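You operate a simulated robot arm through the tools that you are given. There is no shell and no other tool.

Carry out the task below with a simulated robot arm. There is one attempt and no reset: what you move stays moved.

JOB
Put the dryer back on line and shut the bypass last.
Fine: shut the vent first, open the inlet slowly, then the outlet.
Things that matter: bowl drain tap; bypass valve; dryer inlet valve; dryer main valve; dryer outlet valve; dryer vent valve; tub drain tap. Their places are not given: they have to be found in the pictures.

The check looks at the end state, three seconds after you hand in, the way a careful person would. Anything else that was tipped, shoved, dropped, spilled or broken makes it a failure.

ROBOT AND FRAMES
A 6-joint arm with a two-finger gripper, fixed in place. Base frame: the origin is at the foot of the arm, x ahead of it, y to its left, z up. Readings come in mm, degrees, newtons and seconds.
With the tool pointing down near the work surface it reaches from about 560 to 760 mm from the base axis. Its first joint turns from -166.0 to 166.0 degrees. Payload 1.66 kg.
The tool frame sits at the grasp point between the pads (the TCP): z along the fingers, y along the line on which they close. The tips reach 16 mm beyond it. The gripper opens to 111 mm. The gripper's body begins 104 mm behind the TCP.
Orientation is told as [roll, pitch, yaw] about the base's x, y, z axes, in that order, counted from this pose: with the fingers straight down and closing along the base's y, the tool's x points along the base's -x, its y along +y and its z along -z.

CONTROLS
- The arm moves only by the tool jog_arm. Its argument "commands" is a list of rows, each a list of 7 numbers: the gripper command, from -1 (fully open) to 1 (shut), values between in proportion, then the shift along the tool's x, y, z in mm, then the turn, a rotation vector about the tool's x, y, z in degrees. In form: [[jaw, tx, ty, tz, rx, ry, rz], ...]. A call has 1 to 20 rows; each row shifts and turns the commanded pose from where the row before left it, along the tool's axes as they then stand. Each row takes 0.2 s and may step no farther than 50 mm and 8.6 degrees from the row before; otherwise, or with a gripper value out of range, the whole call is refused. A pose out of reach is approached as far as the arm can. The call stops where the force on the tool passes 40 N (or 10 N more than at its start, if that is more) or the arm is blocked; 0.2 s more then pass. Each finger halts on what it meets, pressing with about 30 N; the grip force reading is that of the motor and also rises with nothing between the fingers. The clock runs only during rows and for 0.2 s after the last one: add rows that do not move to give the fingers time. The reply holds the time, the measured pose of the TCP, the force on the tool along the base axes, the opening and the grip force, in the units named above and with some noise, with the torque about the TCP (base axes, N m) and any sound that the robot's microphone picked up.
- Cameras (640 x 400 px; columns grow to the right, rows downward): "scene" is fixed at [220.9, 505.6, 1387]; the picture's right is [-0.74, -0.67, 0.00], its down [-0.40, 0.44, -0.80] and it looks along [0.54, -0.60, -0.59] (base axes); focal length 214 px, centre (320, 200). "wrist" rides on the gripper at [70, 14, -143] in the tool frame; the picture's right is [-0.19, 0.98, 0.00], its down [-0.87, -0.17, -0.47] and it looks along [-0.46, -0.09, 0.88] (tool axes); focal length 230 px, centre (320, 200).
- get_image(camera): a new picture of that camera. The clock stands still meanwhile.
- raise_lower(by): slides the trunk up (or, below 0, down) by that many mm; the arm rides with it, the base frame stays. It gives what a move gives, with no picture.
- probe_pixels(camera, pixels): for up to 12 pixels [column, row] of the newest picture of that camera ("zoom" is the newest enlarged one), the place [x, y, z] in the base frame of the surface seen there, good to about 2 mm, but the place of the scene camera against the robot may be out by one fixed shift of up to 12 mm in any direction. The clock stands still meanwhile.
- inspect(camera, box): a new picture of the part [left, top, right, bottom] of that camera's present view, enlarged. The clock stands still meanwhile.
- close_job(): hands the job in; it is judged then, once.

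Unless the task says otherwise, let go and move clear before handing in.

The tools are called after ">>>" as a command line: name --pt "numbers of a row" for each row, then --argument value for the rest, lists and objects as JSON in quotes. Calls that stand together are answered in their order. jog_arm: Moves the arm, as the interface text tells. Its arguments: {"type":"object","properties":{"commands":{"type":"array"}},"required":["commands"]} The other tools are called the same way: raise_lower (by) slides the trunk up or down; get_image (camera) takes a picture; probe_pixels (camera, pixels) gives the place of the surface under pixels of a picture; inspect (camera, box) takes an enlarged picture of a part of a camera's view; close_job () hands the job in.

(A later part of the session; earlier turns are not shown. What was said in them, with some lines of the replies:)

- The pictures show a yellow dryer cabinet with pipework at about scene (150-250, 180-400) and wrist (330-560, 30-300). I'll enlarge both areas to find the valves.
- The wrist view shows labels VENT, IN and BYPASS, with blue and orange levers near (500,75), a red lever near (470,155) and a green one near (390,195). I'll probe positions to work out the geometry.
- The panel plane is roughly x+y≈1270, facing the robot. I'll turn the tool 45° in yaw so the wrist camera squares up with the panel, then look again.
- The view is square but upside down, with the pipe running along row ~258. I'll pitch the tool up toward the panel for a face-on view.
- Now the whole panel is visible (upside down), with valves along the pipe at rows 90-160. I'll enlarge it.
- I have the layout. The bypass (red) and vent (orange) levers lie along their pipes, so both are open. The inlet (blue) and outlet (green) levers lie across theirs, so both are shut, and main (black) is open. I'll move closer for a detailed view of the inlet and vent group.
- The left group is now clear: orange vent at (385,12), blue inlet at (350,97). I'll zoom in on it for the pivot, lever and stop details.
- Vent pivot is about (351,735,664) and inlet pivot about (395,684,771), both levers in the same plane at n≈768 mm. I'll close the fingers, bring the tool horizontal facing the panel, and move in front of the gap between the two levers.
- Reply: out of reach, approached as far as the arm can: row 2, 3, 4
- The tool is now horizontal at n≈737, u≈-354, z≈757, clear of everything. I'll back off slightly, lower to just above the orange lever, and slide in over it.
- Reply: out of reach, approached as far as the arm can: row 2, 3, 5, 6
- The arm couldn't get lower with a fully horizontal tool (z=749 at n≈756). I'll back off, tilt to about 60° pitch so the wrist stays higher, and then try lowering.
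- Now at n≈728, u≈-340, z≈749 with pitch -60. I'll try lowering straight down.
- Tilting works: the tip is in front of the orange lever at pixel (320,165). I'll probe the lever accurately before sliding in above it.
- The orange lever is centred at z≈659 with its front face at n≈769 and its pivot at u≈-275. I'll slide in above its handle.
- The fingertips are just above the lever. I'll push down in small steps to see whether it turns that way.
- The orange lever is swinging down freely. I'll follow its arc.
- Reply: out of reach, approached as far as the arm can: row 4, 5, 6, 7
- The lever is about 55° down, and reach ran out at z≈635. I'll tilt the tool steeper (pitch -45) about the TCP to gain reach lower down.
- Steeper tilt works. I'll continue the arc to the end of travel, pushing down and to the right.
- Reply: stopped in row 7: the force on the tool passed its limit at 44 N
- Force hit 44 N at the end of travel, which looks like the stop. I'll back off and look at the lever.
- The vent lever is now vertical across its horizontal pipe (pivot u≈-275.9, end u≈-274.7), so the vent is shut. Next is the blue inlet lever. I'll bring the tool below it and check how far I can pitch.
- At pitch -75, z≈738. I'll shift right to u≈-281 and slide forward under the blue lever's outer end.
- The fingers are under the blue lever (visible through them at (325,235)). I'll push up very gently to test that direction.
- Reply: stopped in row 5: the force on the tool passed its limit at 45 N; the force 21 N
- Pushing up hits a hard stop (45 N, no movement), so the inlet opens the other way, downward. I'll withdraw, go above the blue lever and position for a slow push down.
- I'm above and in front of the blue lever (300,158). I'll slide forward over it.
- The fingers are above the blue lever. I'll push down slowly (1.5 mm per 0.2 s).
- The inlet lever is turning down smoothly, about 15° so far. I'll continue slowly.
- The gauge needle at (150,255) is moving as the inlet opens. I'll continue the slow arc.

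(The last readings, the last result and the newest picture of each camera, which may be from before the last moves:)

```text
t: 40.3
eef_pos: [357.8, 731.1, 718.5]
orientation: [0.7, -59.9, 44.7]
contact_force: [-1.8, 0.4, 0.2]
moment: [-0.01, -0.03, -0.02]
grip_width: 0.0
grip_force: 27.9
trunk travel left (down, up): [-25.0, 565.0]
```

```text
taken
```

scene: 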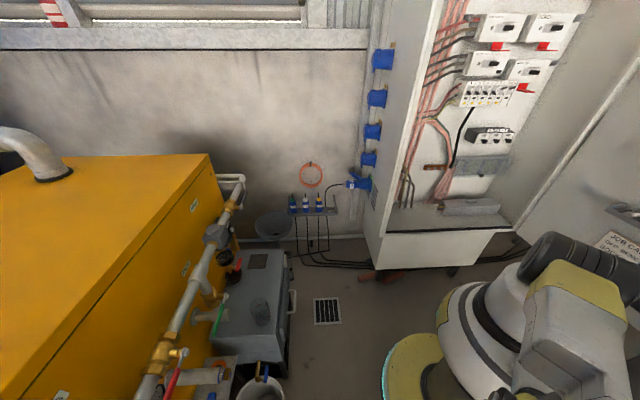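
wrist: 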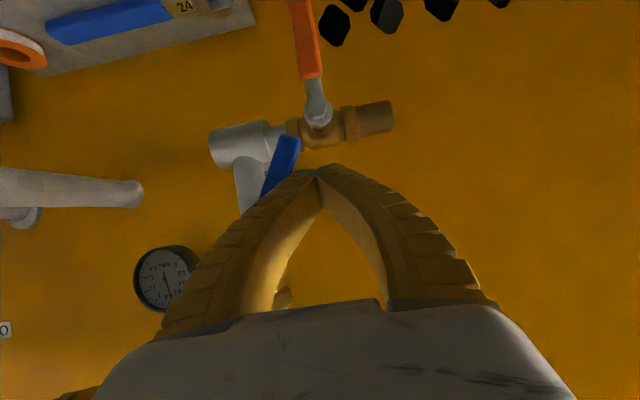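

The lever is about 60° round and the gauge has risen. I'll keep going slowly.

>>> jog_arm --pt "1 0.84 -1.27 0.48 0 0 0" --pt "1 0.84 -1.27 0.48 0 0 0" --pt "1 0.84 -1.27 0.48 0 0 0" --pt "1 0.84 -1.27 0.48 0 0 0" --pt "1 0.84 -1.27 0.48 0 0 0" --pt "1 0.84 -1.27 0.48 0 0 0" --pt "1 0.84 -1.27 0.48 0 0 0" --pt "1 0.84 -1.27 0.48 0 0 0" --pt "1 0.84 -1.27 0.48 0 0 0" --pt "1 0.84 -1.27 0.48 0 0 0" --pt "1 0.84 -1.27 0.48 0 0 0" --pt "1 0.84 -1.27 0.48 0 0 0" --pt "1 0.84 -1.27 0.48 0 0 0" --pt "1 0.84 -1.27 0.48 0 0 0" --pt "1 0.84 -1.27 0.48 0 0 0"

>>> jog_arm --pt "1 0.46 -1.5 0.26 0 0 0" --pt "1 0.46 -1.5 0.26 0 0 0" --pt "1 0.46 -1.5 0.26 0 0 0" --pt "1 0.46 -1.5 0.26 0 0 0" --pt "1 0.46 -1.5 0.26 0 0 0" --pt "1 0.46 -1.5 0.26 0 0 0" --pt "1 0.46 -1.5 0.26 0 0 0" --pt "1 0.46 -1.5 0.26 0 0 0" --pt "1 0.46 -1.5 0.26 0 0 0" --pt "1 0.46 -1.5 0.26 0 0 0" --pt "1 0.46 -1.5 0.26 0 0 0" --pt "1 0.46 -1.5 0.26 0 0 0"

>>> get_image --camera "wrist"

```text
t: 43.5
eef_pos: [372.4, 716.7, 704.7]
orientation: [0.8, -59.9, 44.7]
contact_force: [-2.4, -0.6, 2.0]
moment: [-0.04, -0.07, -0.05]
grip_width: 0.0
grip_force: 28.6
trunk travel left (down, up): [-25.0, 565.0]
```

```text
t: 46.1
eef_pos: [383.9, 705.5, 698.8]
orientation: [0.7, -60.1, 44.7]
contact_force: [-9.8, 18.4, 6.0]
moment: [-0.41, -0.28, 0.01]
grip_width: 0.0
grip_force: 26.9
trunk travel left (down, up): [-25.0, 565.0]
```

```text
taken
```

wrist: 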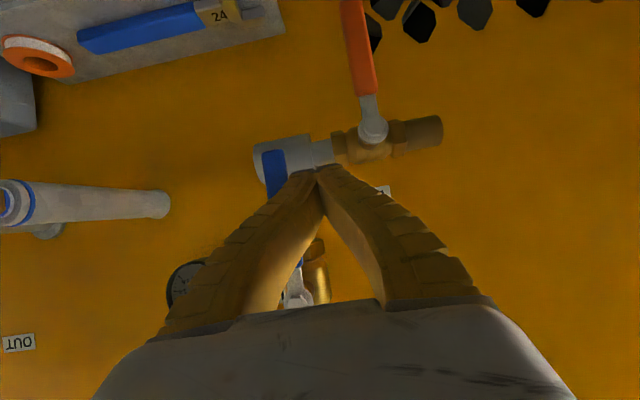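

Side force has risen to about 20 N, so the lever is at or near its stop. I'll nudge slightly more, then withdraw and look.

>>> jog_arm --pt "1 0 -1.2 0 0 0 0" --pt "1 0 -1.2 0 0 0 0" --pt "1 0 0 0 0 0 0"

>>> jog_arm --pt "1 0 10 0 0 0 0" --pt "1 0 5 -20 0 0 0" --pt "1 0 0 -40 0 0 0" --pt "1 -25 0 -25 0 0 0" --pt "1 -25 0 -25 0 0 0" --pt "1 0 0 0 0 0 0"

>>> get_image --camera "wrist"

```text
t: 46.9
eef_pos: [385.6, 705.0, 695.9]
orientation: [0.6, -59.9, 44.8]
contact_force: [-23.6, 24.4, 0.2]
moment: [-0.43, -0.43, -0.15]
grip_width: 0.0
grip_force: 26.3
trunk travel left (down, up): [-25.0, 565.0]
```

```text
t: 48.3
eef_pos: [326.8, 662.8, 796.3]
orientation: [0.6, -60.0, 44.8]
contact_force: [0.1, 0.1, 0.0]
moment: [0.01, 0.01, 0.02]
grip_width: 0.0
grip_force: 28.2
trunk travel left (down, up): [-25.0, 565.0]
```

```text
taken
```

wrist: 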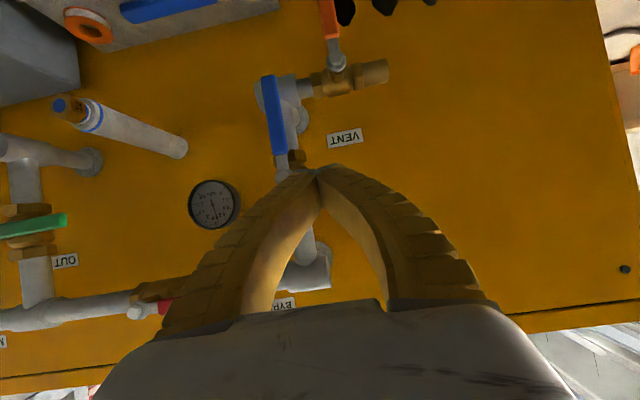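

>>> probe_pixels --camera "wrist" --pixels '[[279, 175], [278, 150], [274, 125], [268, 80], [271, 100], [281, 165], [332, 25], [337, 62], [60, 221], [20, 228], [45, 225], [150, 308]]'

>>> inspect --camera "wrist" --box '[180, 60, 380, 260]'

```text
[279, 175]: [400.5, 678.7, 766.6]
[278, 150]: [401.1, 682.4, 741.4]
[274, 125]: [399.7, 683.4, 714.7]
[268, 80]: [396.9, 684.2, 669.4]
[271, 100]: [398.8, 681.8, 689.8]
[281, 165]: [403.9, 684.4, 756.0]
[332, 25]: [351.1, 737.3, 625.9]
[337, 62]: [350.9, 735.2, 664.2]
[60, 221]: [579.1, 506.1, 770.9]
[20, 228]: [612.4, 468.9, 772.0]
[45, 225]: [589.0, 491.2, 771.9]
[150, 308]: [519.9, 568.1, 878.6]
```

```text
2.00 times, centred on (280, 160) of wrist
```

zoom: 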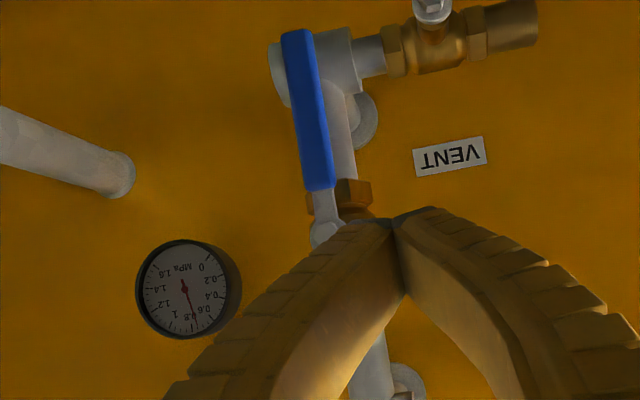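

The inlet is vertical, along its pipe, and the gauge reads about 0.75 MPa, so it is open. Next I'll move across to the green outlet lever (pivot u≈155, end u≈52, z≈771).

>>> jog_arm --pt "1 -0.6 -32.6 -0.3 0 0 0" --pt "1 -0.6 -32.6 -0.3 0 0 0" --pt "1 -0.6 -32.6 -0.3 0 0 0" --pt "1 -0.6 -32.6 -0.3 0 0 0" --pt "1 -0.6 -32.6 -0.3 0 0 0" --pt "1 -0.6 -32.6 -0.3 0 0 0" --pt "1 -0.6 -32.6 -0.3 0 0 0" --pt "1 -0.6 -32.6 -0.3 0 0 0" --pt "1 -0.6 -32.6 -0.3 0 0 0" --pt "1 -0.6 -32.6 -0.3 0 0 0" --pt "1 0 0 0 0 0 0"

>>> get_image --camera "wrist"

```text
t: 50.7
eef_pos: [562.7, 432.9, 804.3]
orientation: [0.7, -59.9, 44.6]
contact_force: [0.1, 0.4, -0.3]
moment: [0.0, 0.03, 0.01]
grip_width: 0.0
grip_force: 28.6
out of reach, approached as far as the arm can: row 6
trunk travel left (down, up): [-25.0, 565.0]
```

```text
taken
```

wrist: 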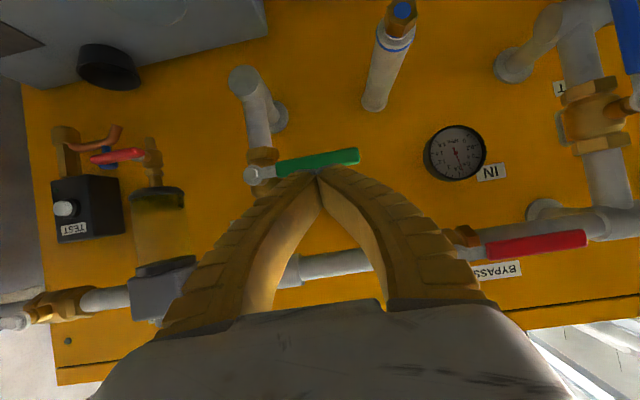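

I'm now in front of the green outlet lever (315,160). I'll probe it before engaging.

>>> probe_pixels --camera "wrist" --pixels '[[255, 176], [275, 170], [290, 165], [320, 160], [354, 156], [354, 152], [238, 80], [262, 130], [270, 160], [390, 30], [402, 12], [375, 100]]'

>>> inspect --camera "wrist" --box '[30, 90, 230, 215]'

```text
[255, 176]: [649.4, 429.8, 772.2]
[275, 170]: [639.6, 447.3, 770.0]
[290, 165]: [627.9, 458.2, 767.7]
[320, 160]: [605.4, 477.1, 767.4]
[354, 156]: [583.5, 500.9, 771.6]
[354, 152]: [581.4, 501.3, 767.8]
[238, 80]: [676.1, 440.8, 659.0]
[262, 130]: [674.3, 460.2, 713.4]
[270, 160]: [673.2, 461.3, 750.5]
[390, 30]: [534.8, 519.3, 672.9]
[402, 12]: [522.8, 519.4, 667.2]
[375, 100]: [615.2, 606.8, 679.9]
```

```text
3.20 times, centred on (130, 152) of wrist
```

zoom: 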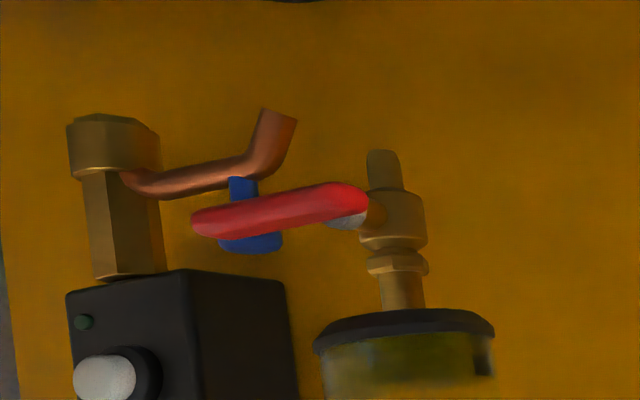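

The bowl drain tap lever lies across its tap, so it's shut and I'll leave it. The green pivot is at u≈155, z≈771. I'll slide in over the green lever and begin pushing down.

>>> jog_arm --pt "1 -7.6 0 14.1 0 0 0" --pt "1 -7.6 0.5 14.1 0 0 0" --pt "1 -7.6 0.5 14.1 0 0 0" --pt "1 -7.6 0.5 14.1 0 0 0" --pt "1 0 0 0 0 0 0"

>>> inspect --camera "wrist" --box '[180, 80, 420, 230]'

```text
t: 51.9
eef_pos: [605.9, 481.6, 800.7]
orientation: [0.7, -59.9, 44.6]
contact_force: [0.0, -0.1, 0.5]
moment: [0.0, -0.01, 0.0]
grip_width: 0.0
grip_force: 28.7
trunk travel left (down, up): [-25.0, 565.0]
```

```text
2.67 times, centred on (300, 155) of wrist
```

zoom: 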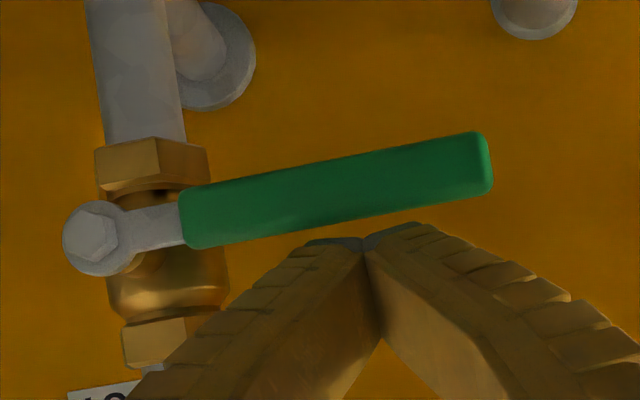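

In position above the green lever. Pushing down gently to test the direction.

>>> jog_arm --pt "1 2 0.3 1.15 0 0 0" --pt "1 2 0.3 1.15 0 0 0" --pt "1 2 0.3 1.15 0 0 0" --pt "1 2 0.3 1.15 0 0 0" --pt "1 2 0.3 1.15 0 0 0" --pt "1 2 0.3 1.15 0 0 0" --pt "1 2 0.3 1.15 0 0 0" --pt "1 2 0.3 1.15 0 0 0" --pt "1 2 0.3 1.15 0 0 0" --pt "1 0 0 0 0 0 0"

>>> inspect --camera "wrist" --box '[180, 80, 420, 230]'

```text
t: 54.1
eef_pos: [601.6, 484.1, 780.8]
orientation: [0.7, -59.8, 44.6]
contact_force: [-0.9, -0.1, 0.7]
moment: [-0.03, 0.0, -0.03]
grip_width: 0.2
grip_force: 28.7
trunk travel left (down, up): [-25.0, 565.0]
```

```text
2.67 times, centred on (300, 155) of wrist
```

zoom: 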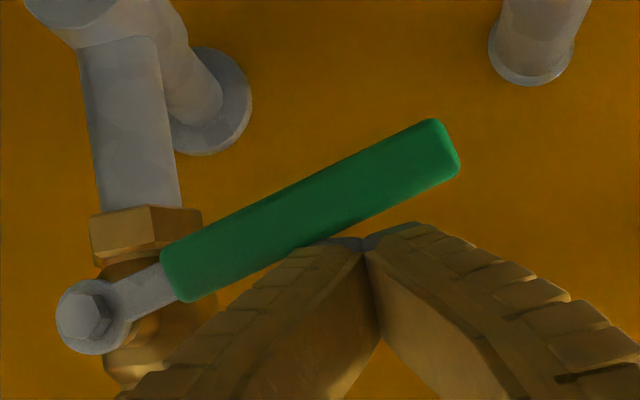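

The green lever turns down as well. I'll follow the arc at a moderate pace.

>>> jog_arm --pt "1 1.98 -0.2 1.15 0 0 0" --pt "1 1.98 -0.2 1.15 0 0 0" --pt "1 1.98 -0.2 1.15 0 0 0" --pt "1 1.98 -0.2 1.15 0 0 0" --pt "1 1.98 -0.2 1.15 0 0 0" --pt "1 1.98 -0.2 1.15 0 0 0" --pt "1 1.98 -0.2 1.15 0 0 0" --pt "1 1.98 -0.2 1.15 0 0 0" --pt "1 1.98 -0.63 1.15 0 0 0" --pt "1 1.98 -0.63 1.15 0 0 0" --pt "1 1.98 -0.63 1.15 0 0 0" --pt "1 1.98 -0.63 1.15 0 0 0" --pt "1 1.98 -0.63 1.15 0 0 0" --pt "1 1.98 -0.63 1.15 0 0 0" --pt "1 1.98 -0.63 1.15 0 0 0" --pt "1 1.98 -0.63 1.15 0 0 0"

>>> jog_arm --pt "1 1.83 -1.36 1.06 0 0 0" --pt "1 1.83 -1.36 1.06 0 0 0" --pt "1 1.83 -1.36 1.06 0 0 0" --pt "1 1.83 -1.36 1.06 0 0 0" --pt "1 1.83 -1.36 1.06 0 0 0" --pt "1 1.83 -1.36 1.06 0 0 0" --pt "1 1.83 -1.36 1.06 0 0 0" --pt "1 1.83 -1.36 1.06 0 0 0" --pt "1 1.28 -1.8 0.74 0 0 0" --pt "1 1.28 -1.8 0.74 0 0 0" --pt "1 1.28 -1.8 0.74 0 0 0" --pt "1 1.28 -1.8 0.74 0 0 0" --pt "1 1.28 -1.8 0.74 0 0 0" --pt "1 1.28 -1.8 0.74 0 0 0" --pt "1 1.28 -1.8 0.74 0 0 0" --pt "1 1.28 -1.8 0.74 0 0 0" --pt "1 1.28 -1.8 0.74 0 0 0"

>>> get_image --camera "wrist"

```text
t: 57.5
eef_pos: [605.9, 480.0, 743.6]
orientation: [0.8, -59.9, 44.6]
contact_force: [-0.8, -0.6, 1.2]
moment: [-0.06, -0.01, -0.03]
grip_width: 0.1
grip_force: 28.5
trunk travel left (down, up): [-25.0, 565.0]
```

```text
t: 61.1
eef_pos: [625.8, 460.1, 713.6]
orientation: [0.7, -59.9, 44.8]
contact_force: [-1.1, -0.1, 2.3]
moment: [-0.03, -0.03, -0.01]
grip_width: 0.0
grip_force: 28.6
trunk travel left (down, up): [-25.0, 565.0]
```

```text
taken
```

wrist: 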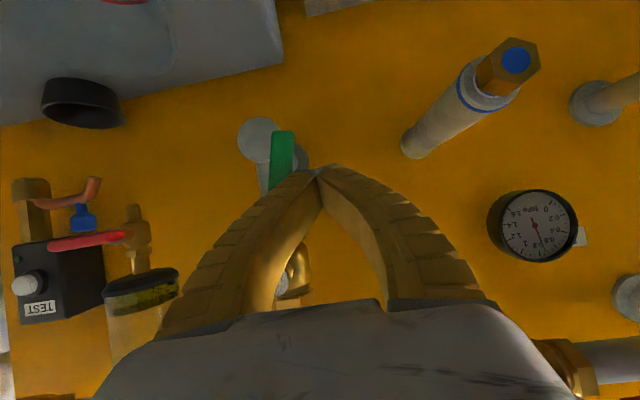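

About 75° round now. I'll finish the last part until the stop.

>>> jog_arm --pt "1 0.7 -2 0.4 0 0 0" --pt "1 0.7 -2 0.4 0 0 0" --pt "1 0.7 -2 0.4 0 0 0" --pt "1 0.7 -2 0.4 0 0 0" --pt "1 0.7 -2 0.4 0 0 0" --pt "1 0.7 -2 0.4 0 0 0" --pt "1 0.7 -2 0.4 0 0 0" --pt "1 0.7 -2 0.4 0 0 0" --pt "1 0 -1.5 0 0 0 0" --pt "1 0 -1.5 0 0 0 0" --pt "1 0 -1.5 0 0 0 0"

>>> inspect --camera "wrist" --box '[180, 80, 420, 310]'

```text
t: 63.5
eef_pos: [638.8, 447.3, 707.5]
orientation: [0.7, -59.8, 44.8]
contact_force: [-30.3, 20.6, -3.4]
moment: [-0.12, -0.19, -0.1]
grip_width: 0.3
grip_force: 26.8
trunk travel left (down, up): [-25.0, 565.0]
```

```text
1.74 times, centred on (300, 195) of wrist
```

zoom: 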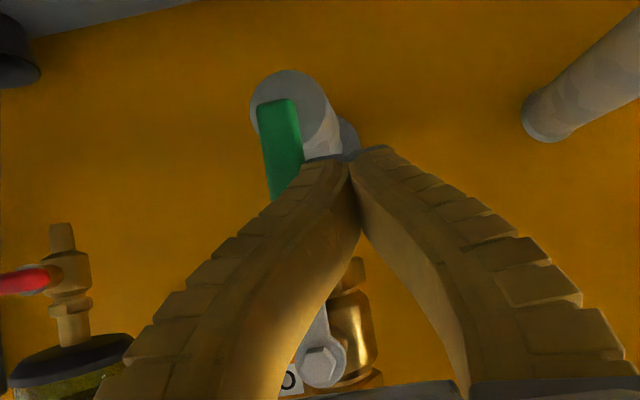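

Side force reached about 36 N, so it's at the stop. I'll withdraw and verify.

>>> jog_arm --pt "1 0 10 0 0 0 0" --pt "1 0 5 -20 0 0 0" --pt "1 0 0 -40 0 0 0" --pt "1 -25 0 -25 0 0 0" --pt "1 -25 5 -25 0 0 0" --pt "1 0 0 0 0 0 0"

>>> get_image --camera "wrist"

>>> inspect --camera "wrist" --box '[180, 40, 420, 220]'

```text
t: 64.9
eef_pos: [591.1, 417.4, 814.6]
orientation: [0.7, -60.1, 44.6]
contact_force: [0.2, -0.1, 0.2]
moment: [-0.02, -0.01, 0.0]
grip_width: 0.0
grip_force: 28.4
out of reach, approached as far as the arm can: row 3
trunk travel left (down, up): [-25.0, 565.0]
```

```text
taken
```

wrist: 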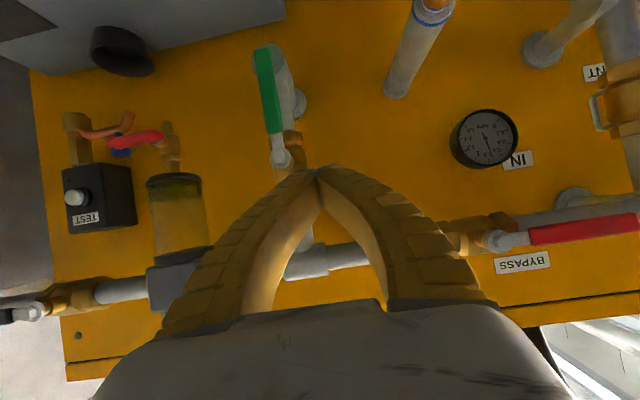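

```text
2.22 times, centred on (300, 130) of wrist
```

zoom: 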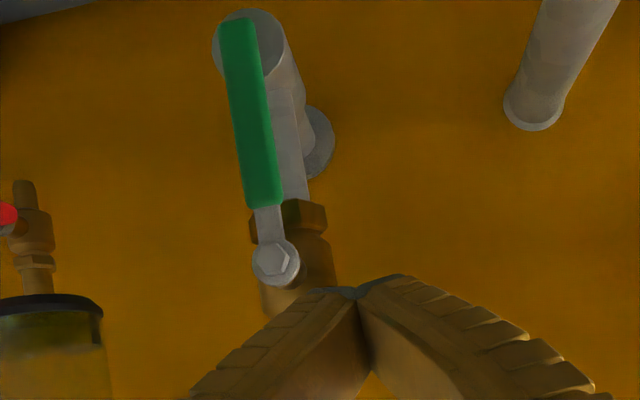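

The outlet lever is aligned with its vertical pipe, so it's open. Now the bypass: I'll probe its lever at (500-636, 225-240).

>>> probe_pixels --camera "wrist" --pixels '[[495, 242], [515, 238], [535, 236], [580, 230], [636, 223], [280, 160], [272, 120], [262, 60], [460, 235], [505, 222], [600, 210], [350, 257]]'

```text
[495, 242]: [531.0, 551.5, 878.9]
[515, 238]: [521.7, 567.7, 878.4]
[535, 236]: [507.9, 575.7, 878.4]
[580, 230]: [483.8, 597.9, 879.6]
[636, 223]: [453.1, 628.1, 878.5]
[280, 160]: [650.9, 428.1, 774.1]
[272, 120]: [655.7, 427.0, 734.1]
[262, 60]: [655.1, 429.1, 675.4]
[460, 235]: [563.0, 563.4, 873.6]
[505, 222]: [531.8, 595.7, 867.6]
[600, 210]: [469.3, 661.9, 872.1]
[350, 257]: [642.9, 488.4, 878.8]
```

Green is vertical. The bypass pivot is at u≈-15, z≈879, with its lever reaching left to u≈-124. I'll raise and move left to sit above and in front of it.

>>> jog_arm --pt "1 -20 0 -14 0 0 0" --pt "1 -20 0 -14 0 0 0" --pt "1 -20 0 -14 0 0 0" --pt "1 -20 0 -14 0 0 0" --pt "1 0 30.4 0 0 0 0" --pt "1 0 30.4 0 0 0 0" --pt "1 0 30.4 0 0 0 0" --pt "1 0 30.4 0 0 0 0" --pt "1 0 30.4 0 0 0 0" --pt "1 0 30.4 0 0 0 0" --pt "1 0 30.4 0 0 0 0" --pt "1 0 0 0 0 0 0"

>>> get_image --camera "wrist"

```text
t: 67.5
eef_pos: [434.4, 562.9, 916.1]
orientation: [0.7, -59.9, 44.7]
contact_force: [0.3, 0.2, -0.3]
moment: [0.01, -0.02, -0.02]
grip_width: 0.1
grip_force: 28.7
trunk travel left (down, up): [-25.0, 565.0]
```

```text
taken
```

wrist: 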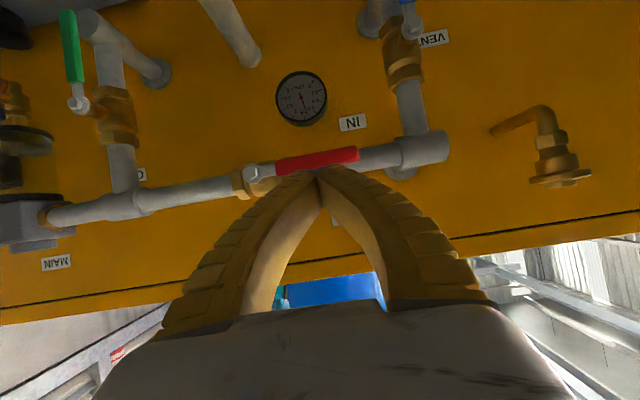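

I'm above and in front of the red lever (315,160). Sliding forward over it.

>>> jog_arm --pt "1 -6.7 0 14 0 0 0" --pt "1 -6.7 0 14 0 0 0" --pt "1 -6.7 0 14 0 0 0" --pt "1 -6.7 0 14 0 0 0" --pt "1 0 0 0 0 0 0"

>>> inspect --camera "wrist" --box '[180, 80, 420, 230]'

```text
t: 68.7
eef_pos: [478.3, 607.3, 910.1]
orientation: [0.8, -59.9, 44.7]
contact_force: [-0.6, -1.0, -0.2]
moment: [-0.02, 0.02, -0.02]
grip_width: 0.0
grip_force: 28.7
trunk travel left (down, up): [-25.0, 565.0]
```

```text
2.67 times, centred on (300, 155) of wrist
```

zoom: 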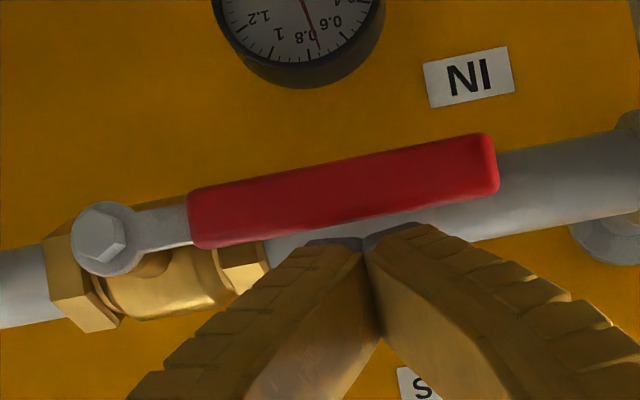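

Above the red lever, with the tip in front of the pipe. Pushing down gently to test the direction.

>>> jog_arm --pt "1 2.08 0.3 1.2 0 0 0" --pt "1 2.08 0.3 1.2 0 0 0" --pt "1 2.08 0.3 1.2 0 0 0" --pt "1 2.08 0.3 1.2 0 0 0" --pt "1 2.08 0.3 1.2 0 0 0" --pt "1 2.08 0.3 1.2 0 0 0" --pt "1 2.08 0.3 1.2 0 0 0" --pt "1 2.08 0.3 1.2 0 0 0" --pt "1 2.08 0.3 1.2 0 0 0" --pt "1 2.08 0.3 1.2 0 0 0" --pt "1 0 0 0 0 0 0"

>>> inspect --camera "wrist" --box '[180, 80, 420, 230]'

```text
t: 69.7
eef_pos: [478.0, 607.6, 903.0]
orientation: [0.6, -60.5, 44.9]
contact_force: [-0.6, -4.3, 23.1]
moment: [-0.16, -0.14, 0.05]
grip_width: 6.2
grip_force: 28.0
trunk travel left (down, up): [-25.0, 565.0]
stopped in row 5: the force on the tool passed its limit at 44 N (the readings are from after the stop); the commanded pose is now the measured one
```

```text
2.67 times, centred on (300, 155) of wrist
```

zoom: 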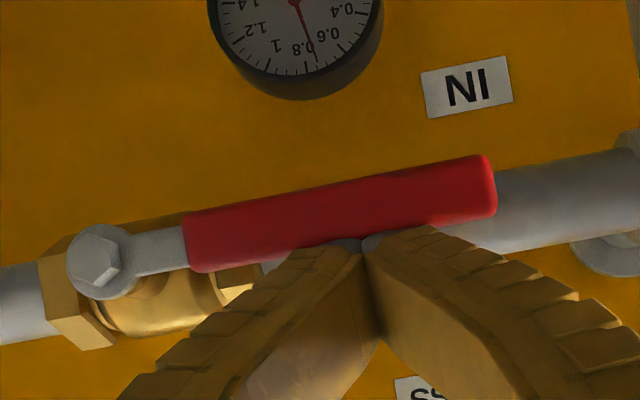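

Down is blocked (44 N, lever unmoved), so the bypass shuts upward. I'll withdraw and go underneath it with a flatter tool.

>>> jog_arm --pt "1 -4 0 0 0 0 0" --pt "1 0 0 -20 0 0 0" --pt "1 0 0 -40 0 0 0" --pt "1 0 0 0 0 -7.5 0" --pt "1 0 0 0 0 -7.5 0" --pt "1 20.3 0 5.4 0 0 0" --pt "1 20.3 0 5.4 0 0 0" --pt "1 20.3 0 5.4 0 0 0" --pt "1 20.3 0 5.4 0 0 0" --pt "1 0 0 0 0 0 0"

>>> get_image --camera "wrist"

```text
t: 71.9
eef_pos: [445.2, 580.7, 855.4]
orientation: [1.2, -75.2, 44.3]
contact_force: [0.1, 0.2, -0.5]
moment: [0.01, -0.02, 0.04]
grip_width: 0.0
grip_force: 28.6
out of reach, approached as far as the arm can: row 9
trunk travel left (down, up): [-25.0, 565.0]
```

```text
taken
```

wrist: 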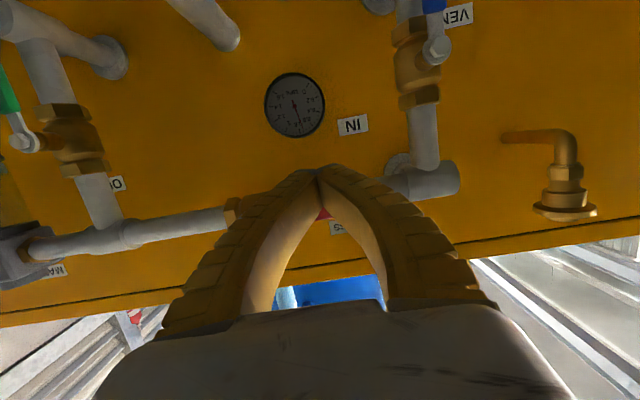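

Tool at n≈725, z≈855. I'll move forward and slightly down so it goes under the red lever.

>>> jog_arm --pt "1 2.5 -1 8 0 0 0" --pt "1 -2.2 -1 11.5 0 0 0" --pt "1 -2.2 -1 11.5 0 0 0" --pt "1 -2.2 -1 11.5 0 0 0" --pt "1 0 0 0 0 0 0"

>>> inspect --camera "wrist" --box '[180, 130, 420, 310]'

```text
t: 73.1
eef_pos: [480.3, 607.9, 849.6]
orientation: [1.2, -75.3, 44.1]
contact_force: [0.4, 0.2, -1.8]
moment: [-0.02, -0.01, 0.0]
grip_width: 0.0
grip_force: 28.3
trunk travel left (down, up): [-25.0, 565.0]
```

```text
2.22 times, centred on (300, 220) of wrist
```

zoom: 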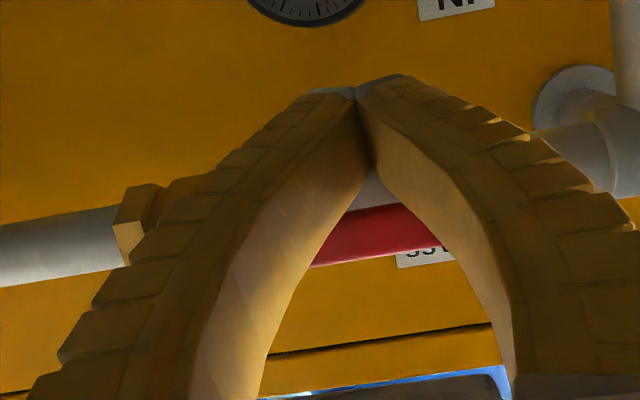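

Fingers are under the red lever. Pushing up gently.

>>> jog_arm --pt "1 -2.13 0.3 -0.57 0 0 0" --pt "1 -2.13 0.3 -0.57 0 0 0" --pt "1 -2.13 0.3 -0.57 0 0 0" --pt "1 -2.13 0.3 -0.57 0 0 0" --pt "1 -2.13 0.3 -0.57 0 0 0" --pt "1 -2.13 0.3 -0.57 0 0 0" --pt "1 -2.13 0.3 -0.57 0 0 0" --pt "1 -2.13 0.3 -0.57 0 0 0" --pt "1 -2.13 0.3 -0.57 0 0 0" --pt "1 -2.13 0.3 -0.57 0 0 0" --pt "1 -2.13 0.3 -0.57 0 0 0" --pt "1 0 0 0 0 0 0"

>>> inspect --camera "wrist" --box '[180, 130, 420, 310]'

```text
t: 75.7
eef_pos: [476.2, 609.7, 872.3]
orientation: [1.0, -75.2, 44.4]
contact_force: [-0.3, 0.9, 0.5]
moment: [-0.01, 0.0, 0.03]
grip_width: 0.1
grip_force: 28.6
trunk travel left (down, up): [-25.0, 565.0]
```

```text
2.22 times, centred on (300, 220) of wrist
```

zoom: 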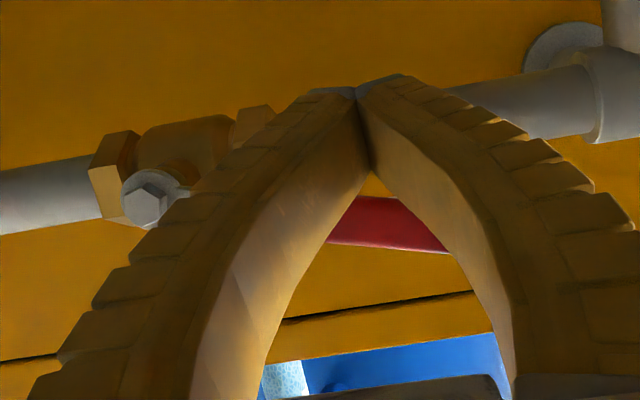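

The red lever is moving up. I'll follow the arc.

>>> jog_arm --pt "1 -2.29 -0.13 -0.61 0 0 0" --pt "1 -2.29 -0.13 -0.61 0 0 0" --pt "1 -2.29 -0.13 -0.61 0 0 0" --pt "1 -2.29 -0.13 -0.61 0 0 0" --pt "1 -2.29 -0.13 -0.61 0 0 0" --pt "1 -2.29 -0.13 -0.61 0 0 0" --pt "1 -2.29 -0.13 -0.61 0 0 0" --pt "1 -2.29 -0.13 -0.61 0 0 0" --pt "1 -2.29 -0.13 -0.61 0 0 0" --pt "1 -2.13 -0.74 -0.57 0 0 0" --pt "1 -2.13 -0.74 -0.57 0 0 0" --pt "1 -2.13 -0.74 -0.57 0 0 0" --pt "1 -2.13 -0.74 -0.57 0 0 0" --pt "1 -2.13 -0.74 -0.57 0 0 0" --pt "1 -2.13 -0.74 -0.57 0 0 0" --pt "1 -2.13 -0.74 -0.57 0 0 0" --pt "1 -2.13 -0.74 -0.57 0 0 0" --pt "1 -2.13 -0.74 -0.57 0 0 0"

>>> get_image --camera "wrist"

```text
t: 79.5
eef_pos: [482.1, 604.2, 914.4]
orientation: [1.1, -75.3, 44.2]
contact_force: [-0.2, 1.2, -3.3]
moment: [0.03, 0.02, 0.0]
grip_width: 0.0
grip_force: 28.5
trunk travel left (down, up): [-25.0, 565.0]
```

```text
taken
```

wrist: 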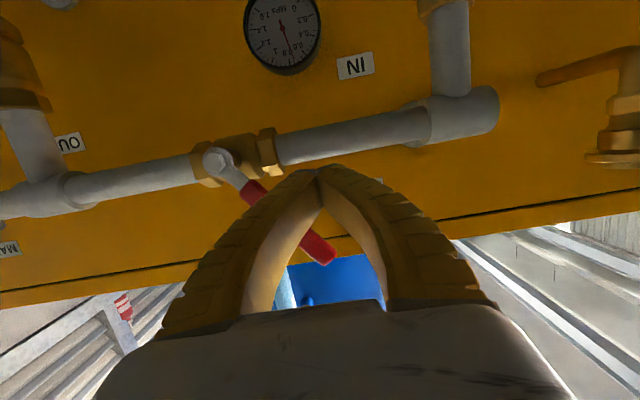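

The red lever is about 45° up, as expected. Continuing the arc.

>>> jog_arm --pt "1 -1.96 -1.43 -0.53 0 0 0" --pt "1 -1.96 -1.43 -0.53 0 0 0" --pt "1 -1.96 -1.43 -0.53 0 0 0" --pt "1 -1.96 -1.43 -0.53 0 0 0" --pt "1 -1.96 -1.43 -0.53 0 0 0" --pt "1 -1.96 -1.43 -0.53 0 0 0" --pt "1 -1.96 -1.43 -0.53 0 0 0" --pt "1 -1.96 -1.43 -0.53 0 0 0" --pt "1 -1.96 -1.43 -0.53 0 0 0" --pt "1 -1.5 -2.02 -0.4 0 0 0" --pt "1 -1.5 -2.02 -0.4 0 0 0" --pt "1 -1.5 -2.02 -0.4 0 0 0" --pt "1 -1.5 -2.02 -0.4 0 0 0" --pt "1 -1.5 -2.02 -0.4 0 0 0" --pt "1 -1.5 -2.02 -0.4 0 0 0" --pt "1 -1.5 -2.02 -0.4 0 0 0" --pt "1 -1.5 -2.02 -0.4 0 0 0" --pt "1 -1.5 -2.02 -0.4 0 0 0"

>>> get_image --camera "wrist"

```text
t: 83.3
eef_pos: [502.6, 580.5, 945.6]
orientation: [1.3, -75.3, 44.0]
contact_force: [-0.1, 1.4, -1.9]
moment: [0.02, 0.05, 0.03]
grip_width: 0.0
grip_force: 28.8
trunk travel left (down, up): [-25.0, 565.0]
```

```text
taken
```

wrist: 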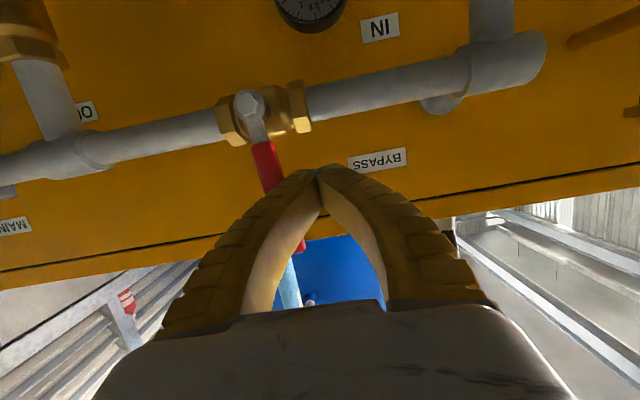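

About 75°. I'll finish to the stop with small steps.

>>> jog_arm --pt "1 -1 -2.2 -0.3 0 0 0" --pt "1 -1 -2.2 -0.3 0 0 0" --pt "1 -1 -2.2 -0.3 0 0 0" --pt "1 -0.8 -2.2 -0.2 0 0 0" --pt "1 -0.8 -2.2 -0.2 0 0 0" --pt "1 -0.5 -2 -0.1 0 0 0" --pt "1 0 -1.5 0 0 0 0" --pt "1 0 -1.5 0 0 0 0" --pt "1 0 -1.5 0 0 0 0"

>>> get_image --camera "wrist"

```text
t: 85.1
eef_pos: [509.6, 576.1, 951.6]
orientation: [1.5, -75.4, 44.2]
contact_force: [-16.1, 16.4, -8.0]
moment: [0.12, 0.11, -0.04]
grip_width: 0.1
grip_force: 27.6
trunk travel left (down, up): [-25.0, 565.0]
stopped in row 8: the force on the tool passed its limit at 40 N (the readings are from after the stop); the commanded pose is now the measured one
```

```text
taken
```

wrist: 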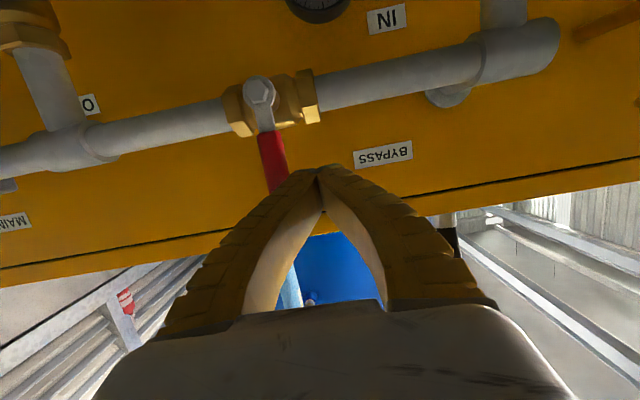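

The 40 N stop is reached, and the bypass lever looks perpendicular to its pipe. I'll back away to a wide viewpoint to verify everything.

>>> jog_arm --pt "1 0 8 0 0 0 0" --pt "1 0 7 -15 0 0 0" --pt "1 0 0 -40 0 0 0" --pt "1 -20 0 -20 0 7.5 0" --pt "1 -25 0 -20 0 7.5 0" --pt "1 -25 0 -20 0 7.5 0" --pt "1 -30 0 -20 0 7.5 0" --pt "1 -30 0 -20 0 0 0" --pt "1 -30 0 -20 0 0 0" --pt "1 -30 0 -20 0 0 0" --pt "1 0 0 0 0 0 0"

>>> get_image --camera "wrist"

>>> get_image --camera "scene"

```text
t: 87.5
eef_pos: [461.1, 537.6, 1194.3]
orientation: [0.5, -45.4, 45.2]
contact_force: [-0.5, -0.7, -0.4]
moment: [0.04, -0.04, -0.01]
grip_width: 0.0
grip_force: 28.9
trunk travel left (down, up): [-25.0, 565.0]
```

```text
taken
```

wrist: 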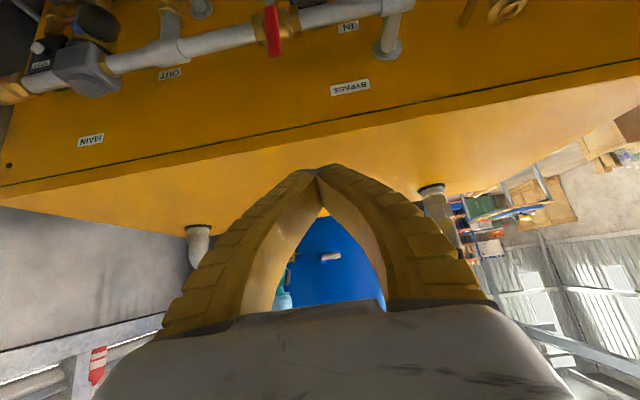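

```text
taken
```

scene: 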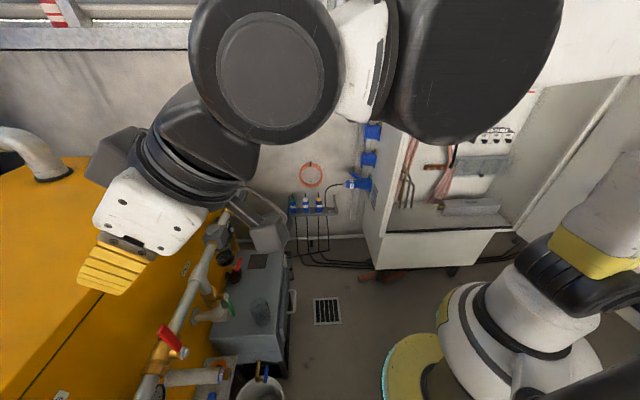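

The bypass lever is across its pipe. I'll return near the starting viewpoint to see all levers at once.

>>> jog_arm --pt "1 26 -12 -26 0 0 0" --pt "1 26 -12 -26 0 0 0" --pt "1 26 -12 -26 0 0 0" --pt "1 26 -12 -26 0 0 0" --pt "1 26 -12 -26 0 0 0" --pt "1 26 -12 -26 0 5 0" --pt "1 0 0 0 0 0 0"

>>> get_image --camera "wrist"

>>> inspect --camera "wrist" --box '[320, 0, 480, 150]'

>>> inspect --camera "wrist" --box '[100, 20, 340, 180]'

>>> get_image --camera "scene"

```text
t: 89.1
eef_pos: [358.1, 331.2, 1195.1]
orientation: [0.6, -40.5, 45.2]
contact_force: [0.4, 0.0, 0.5]
moment: [-0.02, 0.03, -0.02]
grip_width: 0.4
grip_force: 28.2
trunk travel left (down, up): [-25.0, 565.0]
```

```text
taken
```

wrist: 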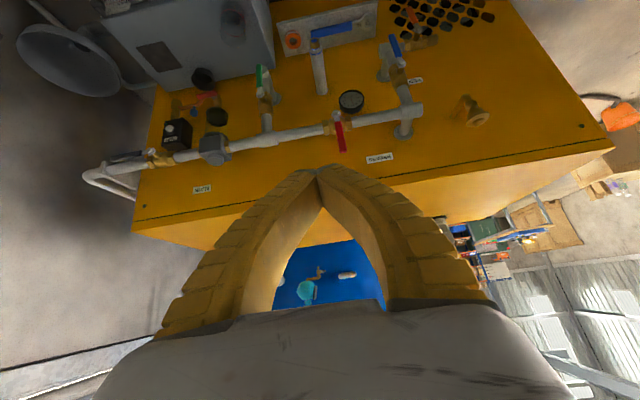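

```text
2.67 times, centred on (400, 75) of wrist
```

zoom: 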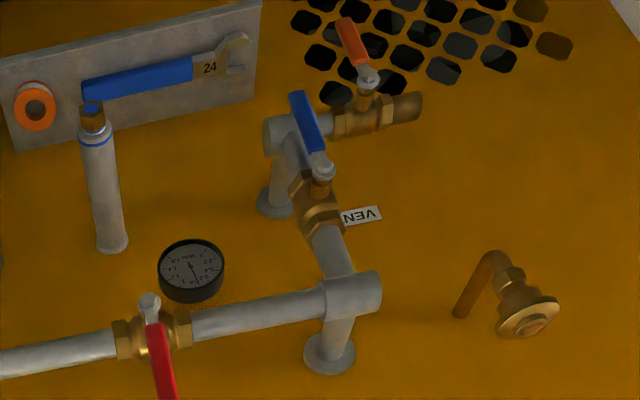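

```text
2.50 times, centred on (220, 100) of wrist
```

zoom: 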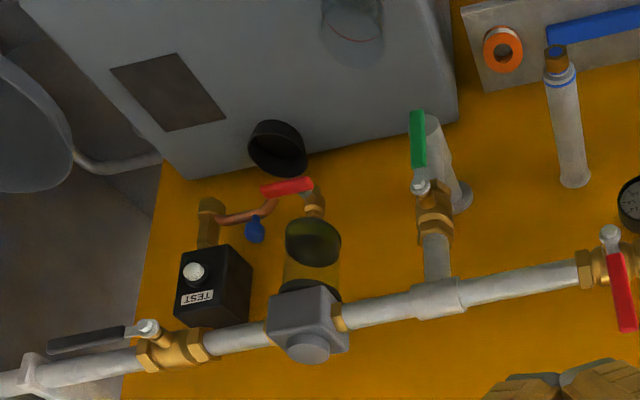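

```text
taken
```

scene: 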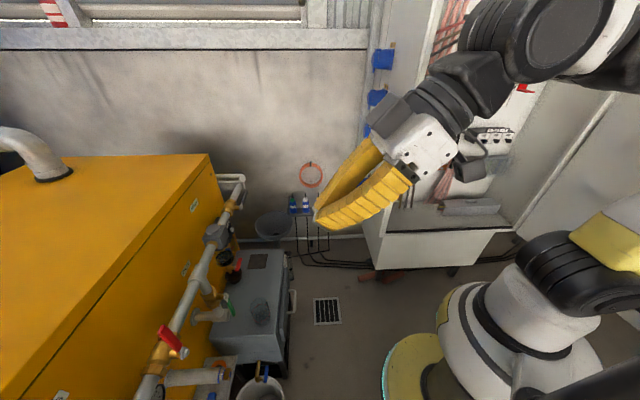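

All levers look right. I'll probe the pivot and end of each one to confirm the angles, and check the tub tap.

>>> probe_pixels --camera "wrist" --pixels '[[337, 116], [339, 130], [342, 148], [401, 62], [396, 50], [392, 38], [418, 29], [412, 17], [408, 9], [258, 89], [257, 80], [256, 67]]'

>>> inspect --camera "scene" --box '[140, 280, 300, 400]'

```text
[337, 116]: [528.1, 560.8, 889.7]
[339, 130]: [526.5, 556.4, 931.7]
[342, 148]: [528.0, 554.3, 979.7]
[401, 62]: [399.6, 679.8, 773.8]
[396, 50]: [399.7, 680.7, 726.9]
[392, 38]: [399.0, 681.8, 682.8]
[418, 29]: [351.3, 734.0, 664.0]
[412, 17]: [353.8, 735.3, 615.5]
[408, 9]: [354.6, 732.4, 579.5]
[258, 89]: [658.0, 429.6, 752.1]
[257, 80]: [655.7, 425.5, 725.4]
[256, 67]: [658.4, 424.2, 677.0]
```

```text
3.33 times, centred on (220, 340) of scene
```

zoom: 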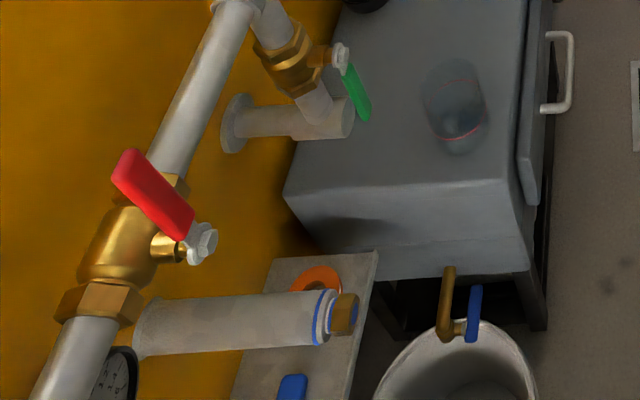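

Probes put all four levers within about 2° of their targets: vent down and shut, inlet and outlet down and open, bypass up and shut. Main and both drain taps are untouched and the arm is clear, so I'm handing in.

>>> close_job

```text
The job is handed in.
```

The dryer is back on line and the bypass was shut last. I handed the job in, but no pass or fail result has come back.

| Order | Valve | What I did | End state |
|---|---|---|---|
| 1 | Vent | Turned the lever down to its stop | Shut, across its pipe |
| 2 | Inlet | Turned the lever down slowly, over about 17 s | Open, along its pipe; the gauge rose to about 0.75 MPa |
| 3 | Outlet | Turned the lever down to its stop | Open, along its pipe |
| 4 | Bypass | Turned the lever up to its stop | Shut, across its pipe |

From the final view, the probes put all four levers within about 2° of these positions.

The stops were not visible, so I first pushed the inlet and bypass levers the wrong way. Both times the arm cut out at about 45 N, the lever did not move, and nothing looked damaged.

I did not touch the main valve, the bowl drain tap or the tub drain tap. Nothing looked tipped or shifted in the last pictures, and the arm was clear of the panel when I handed in.
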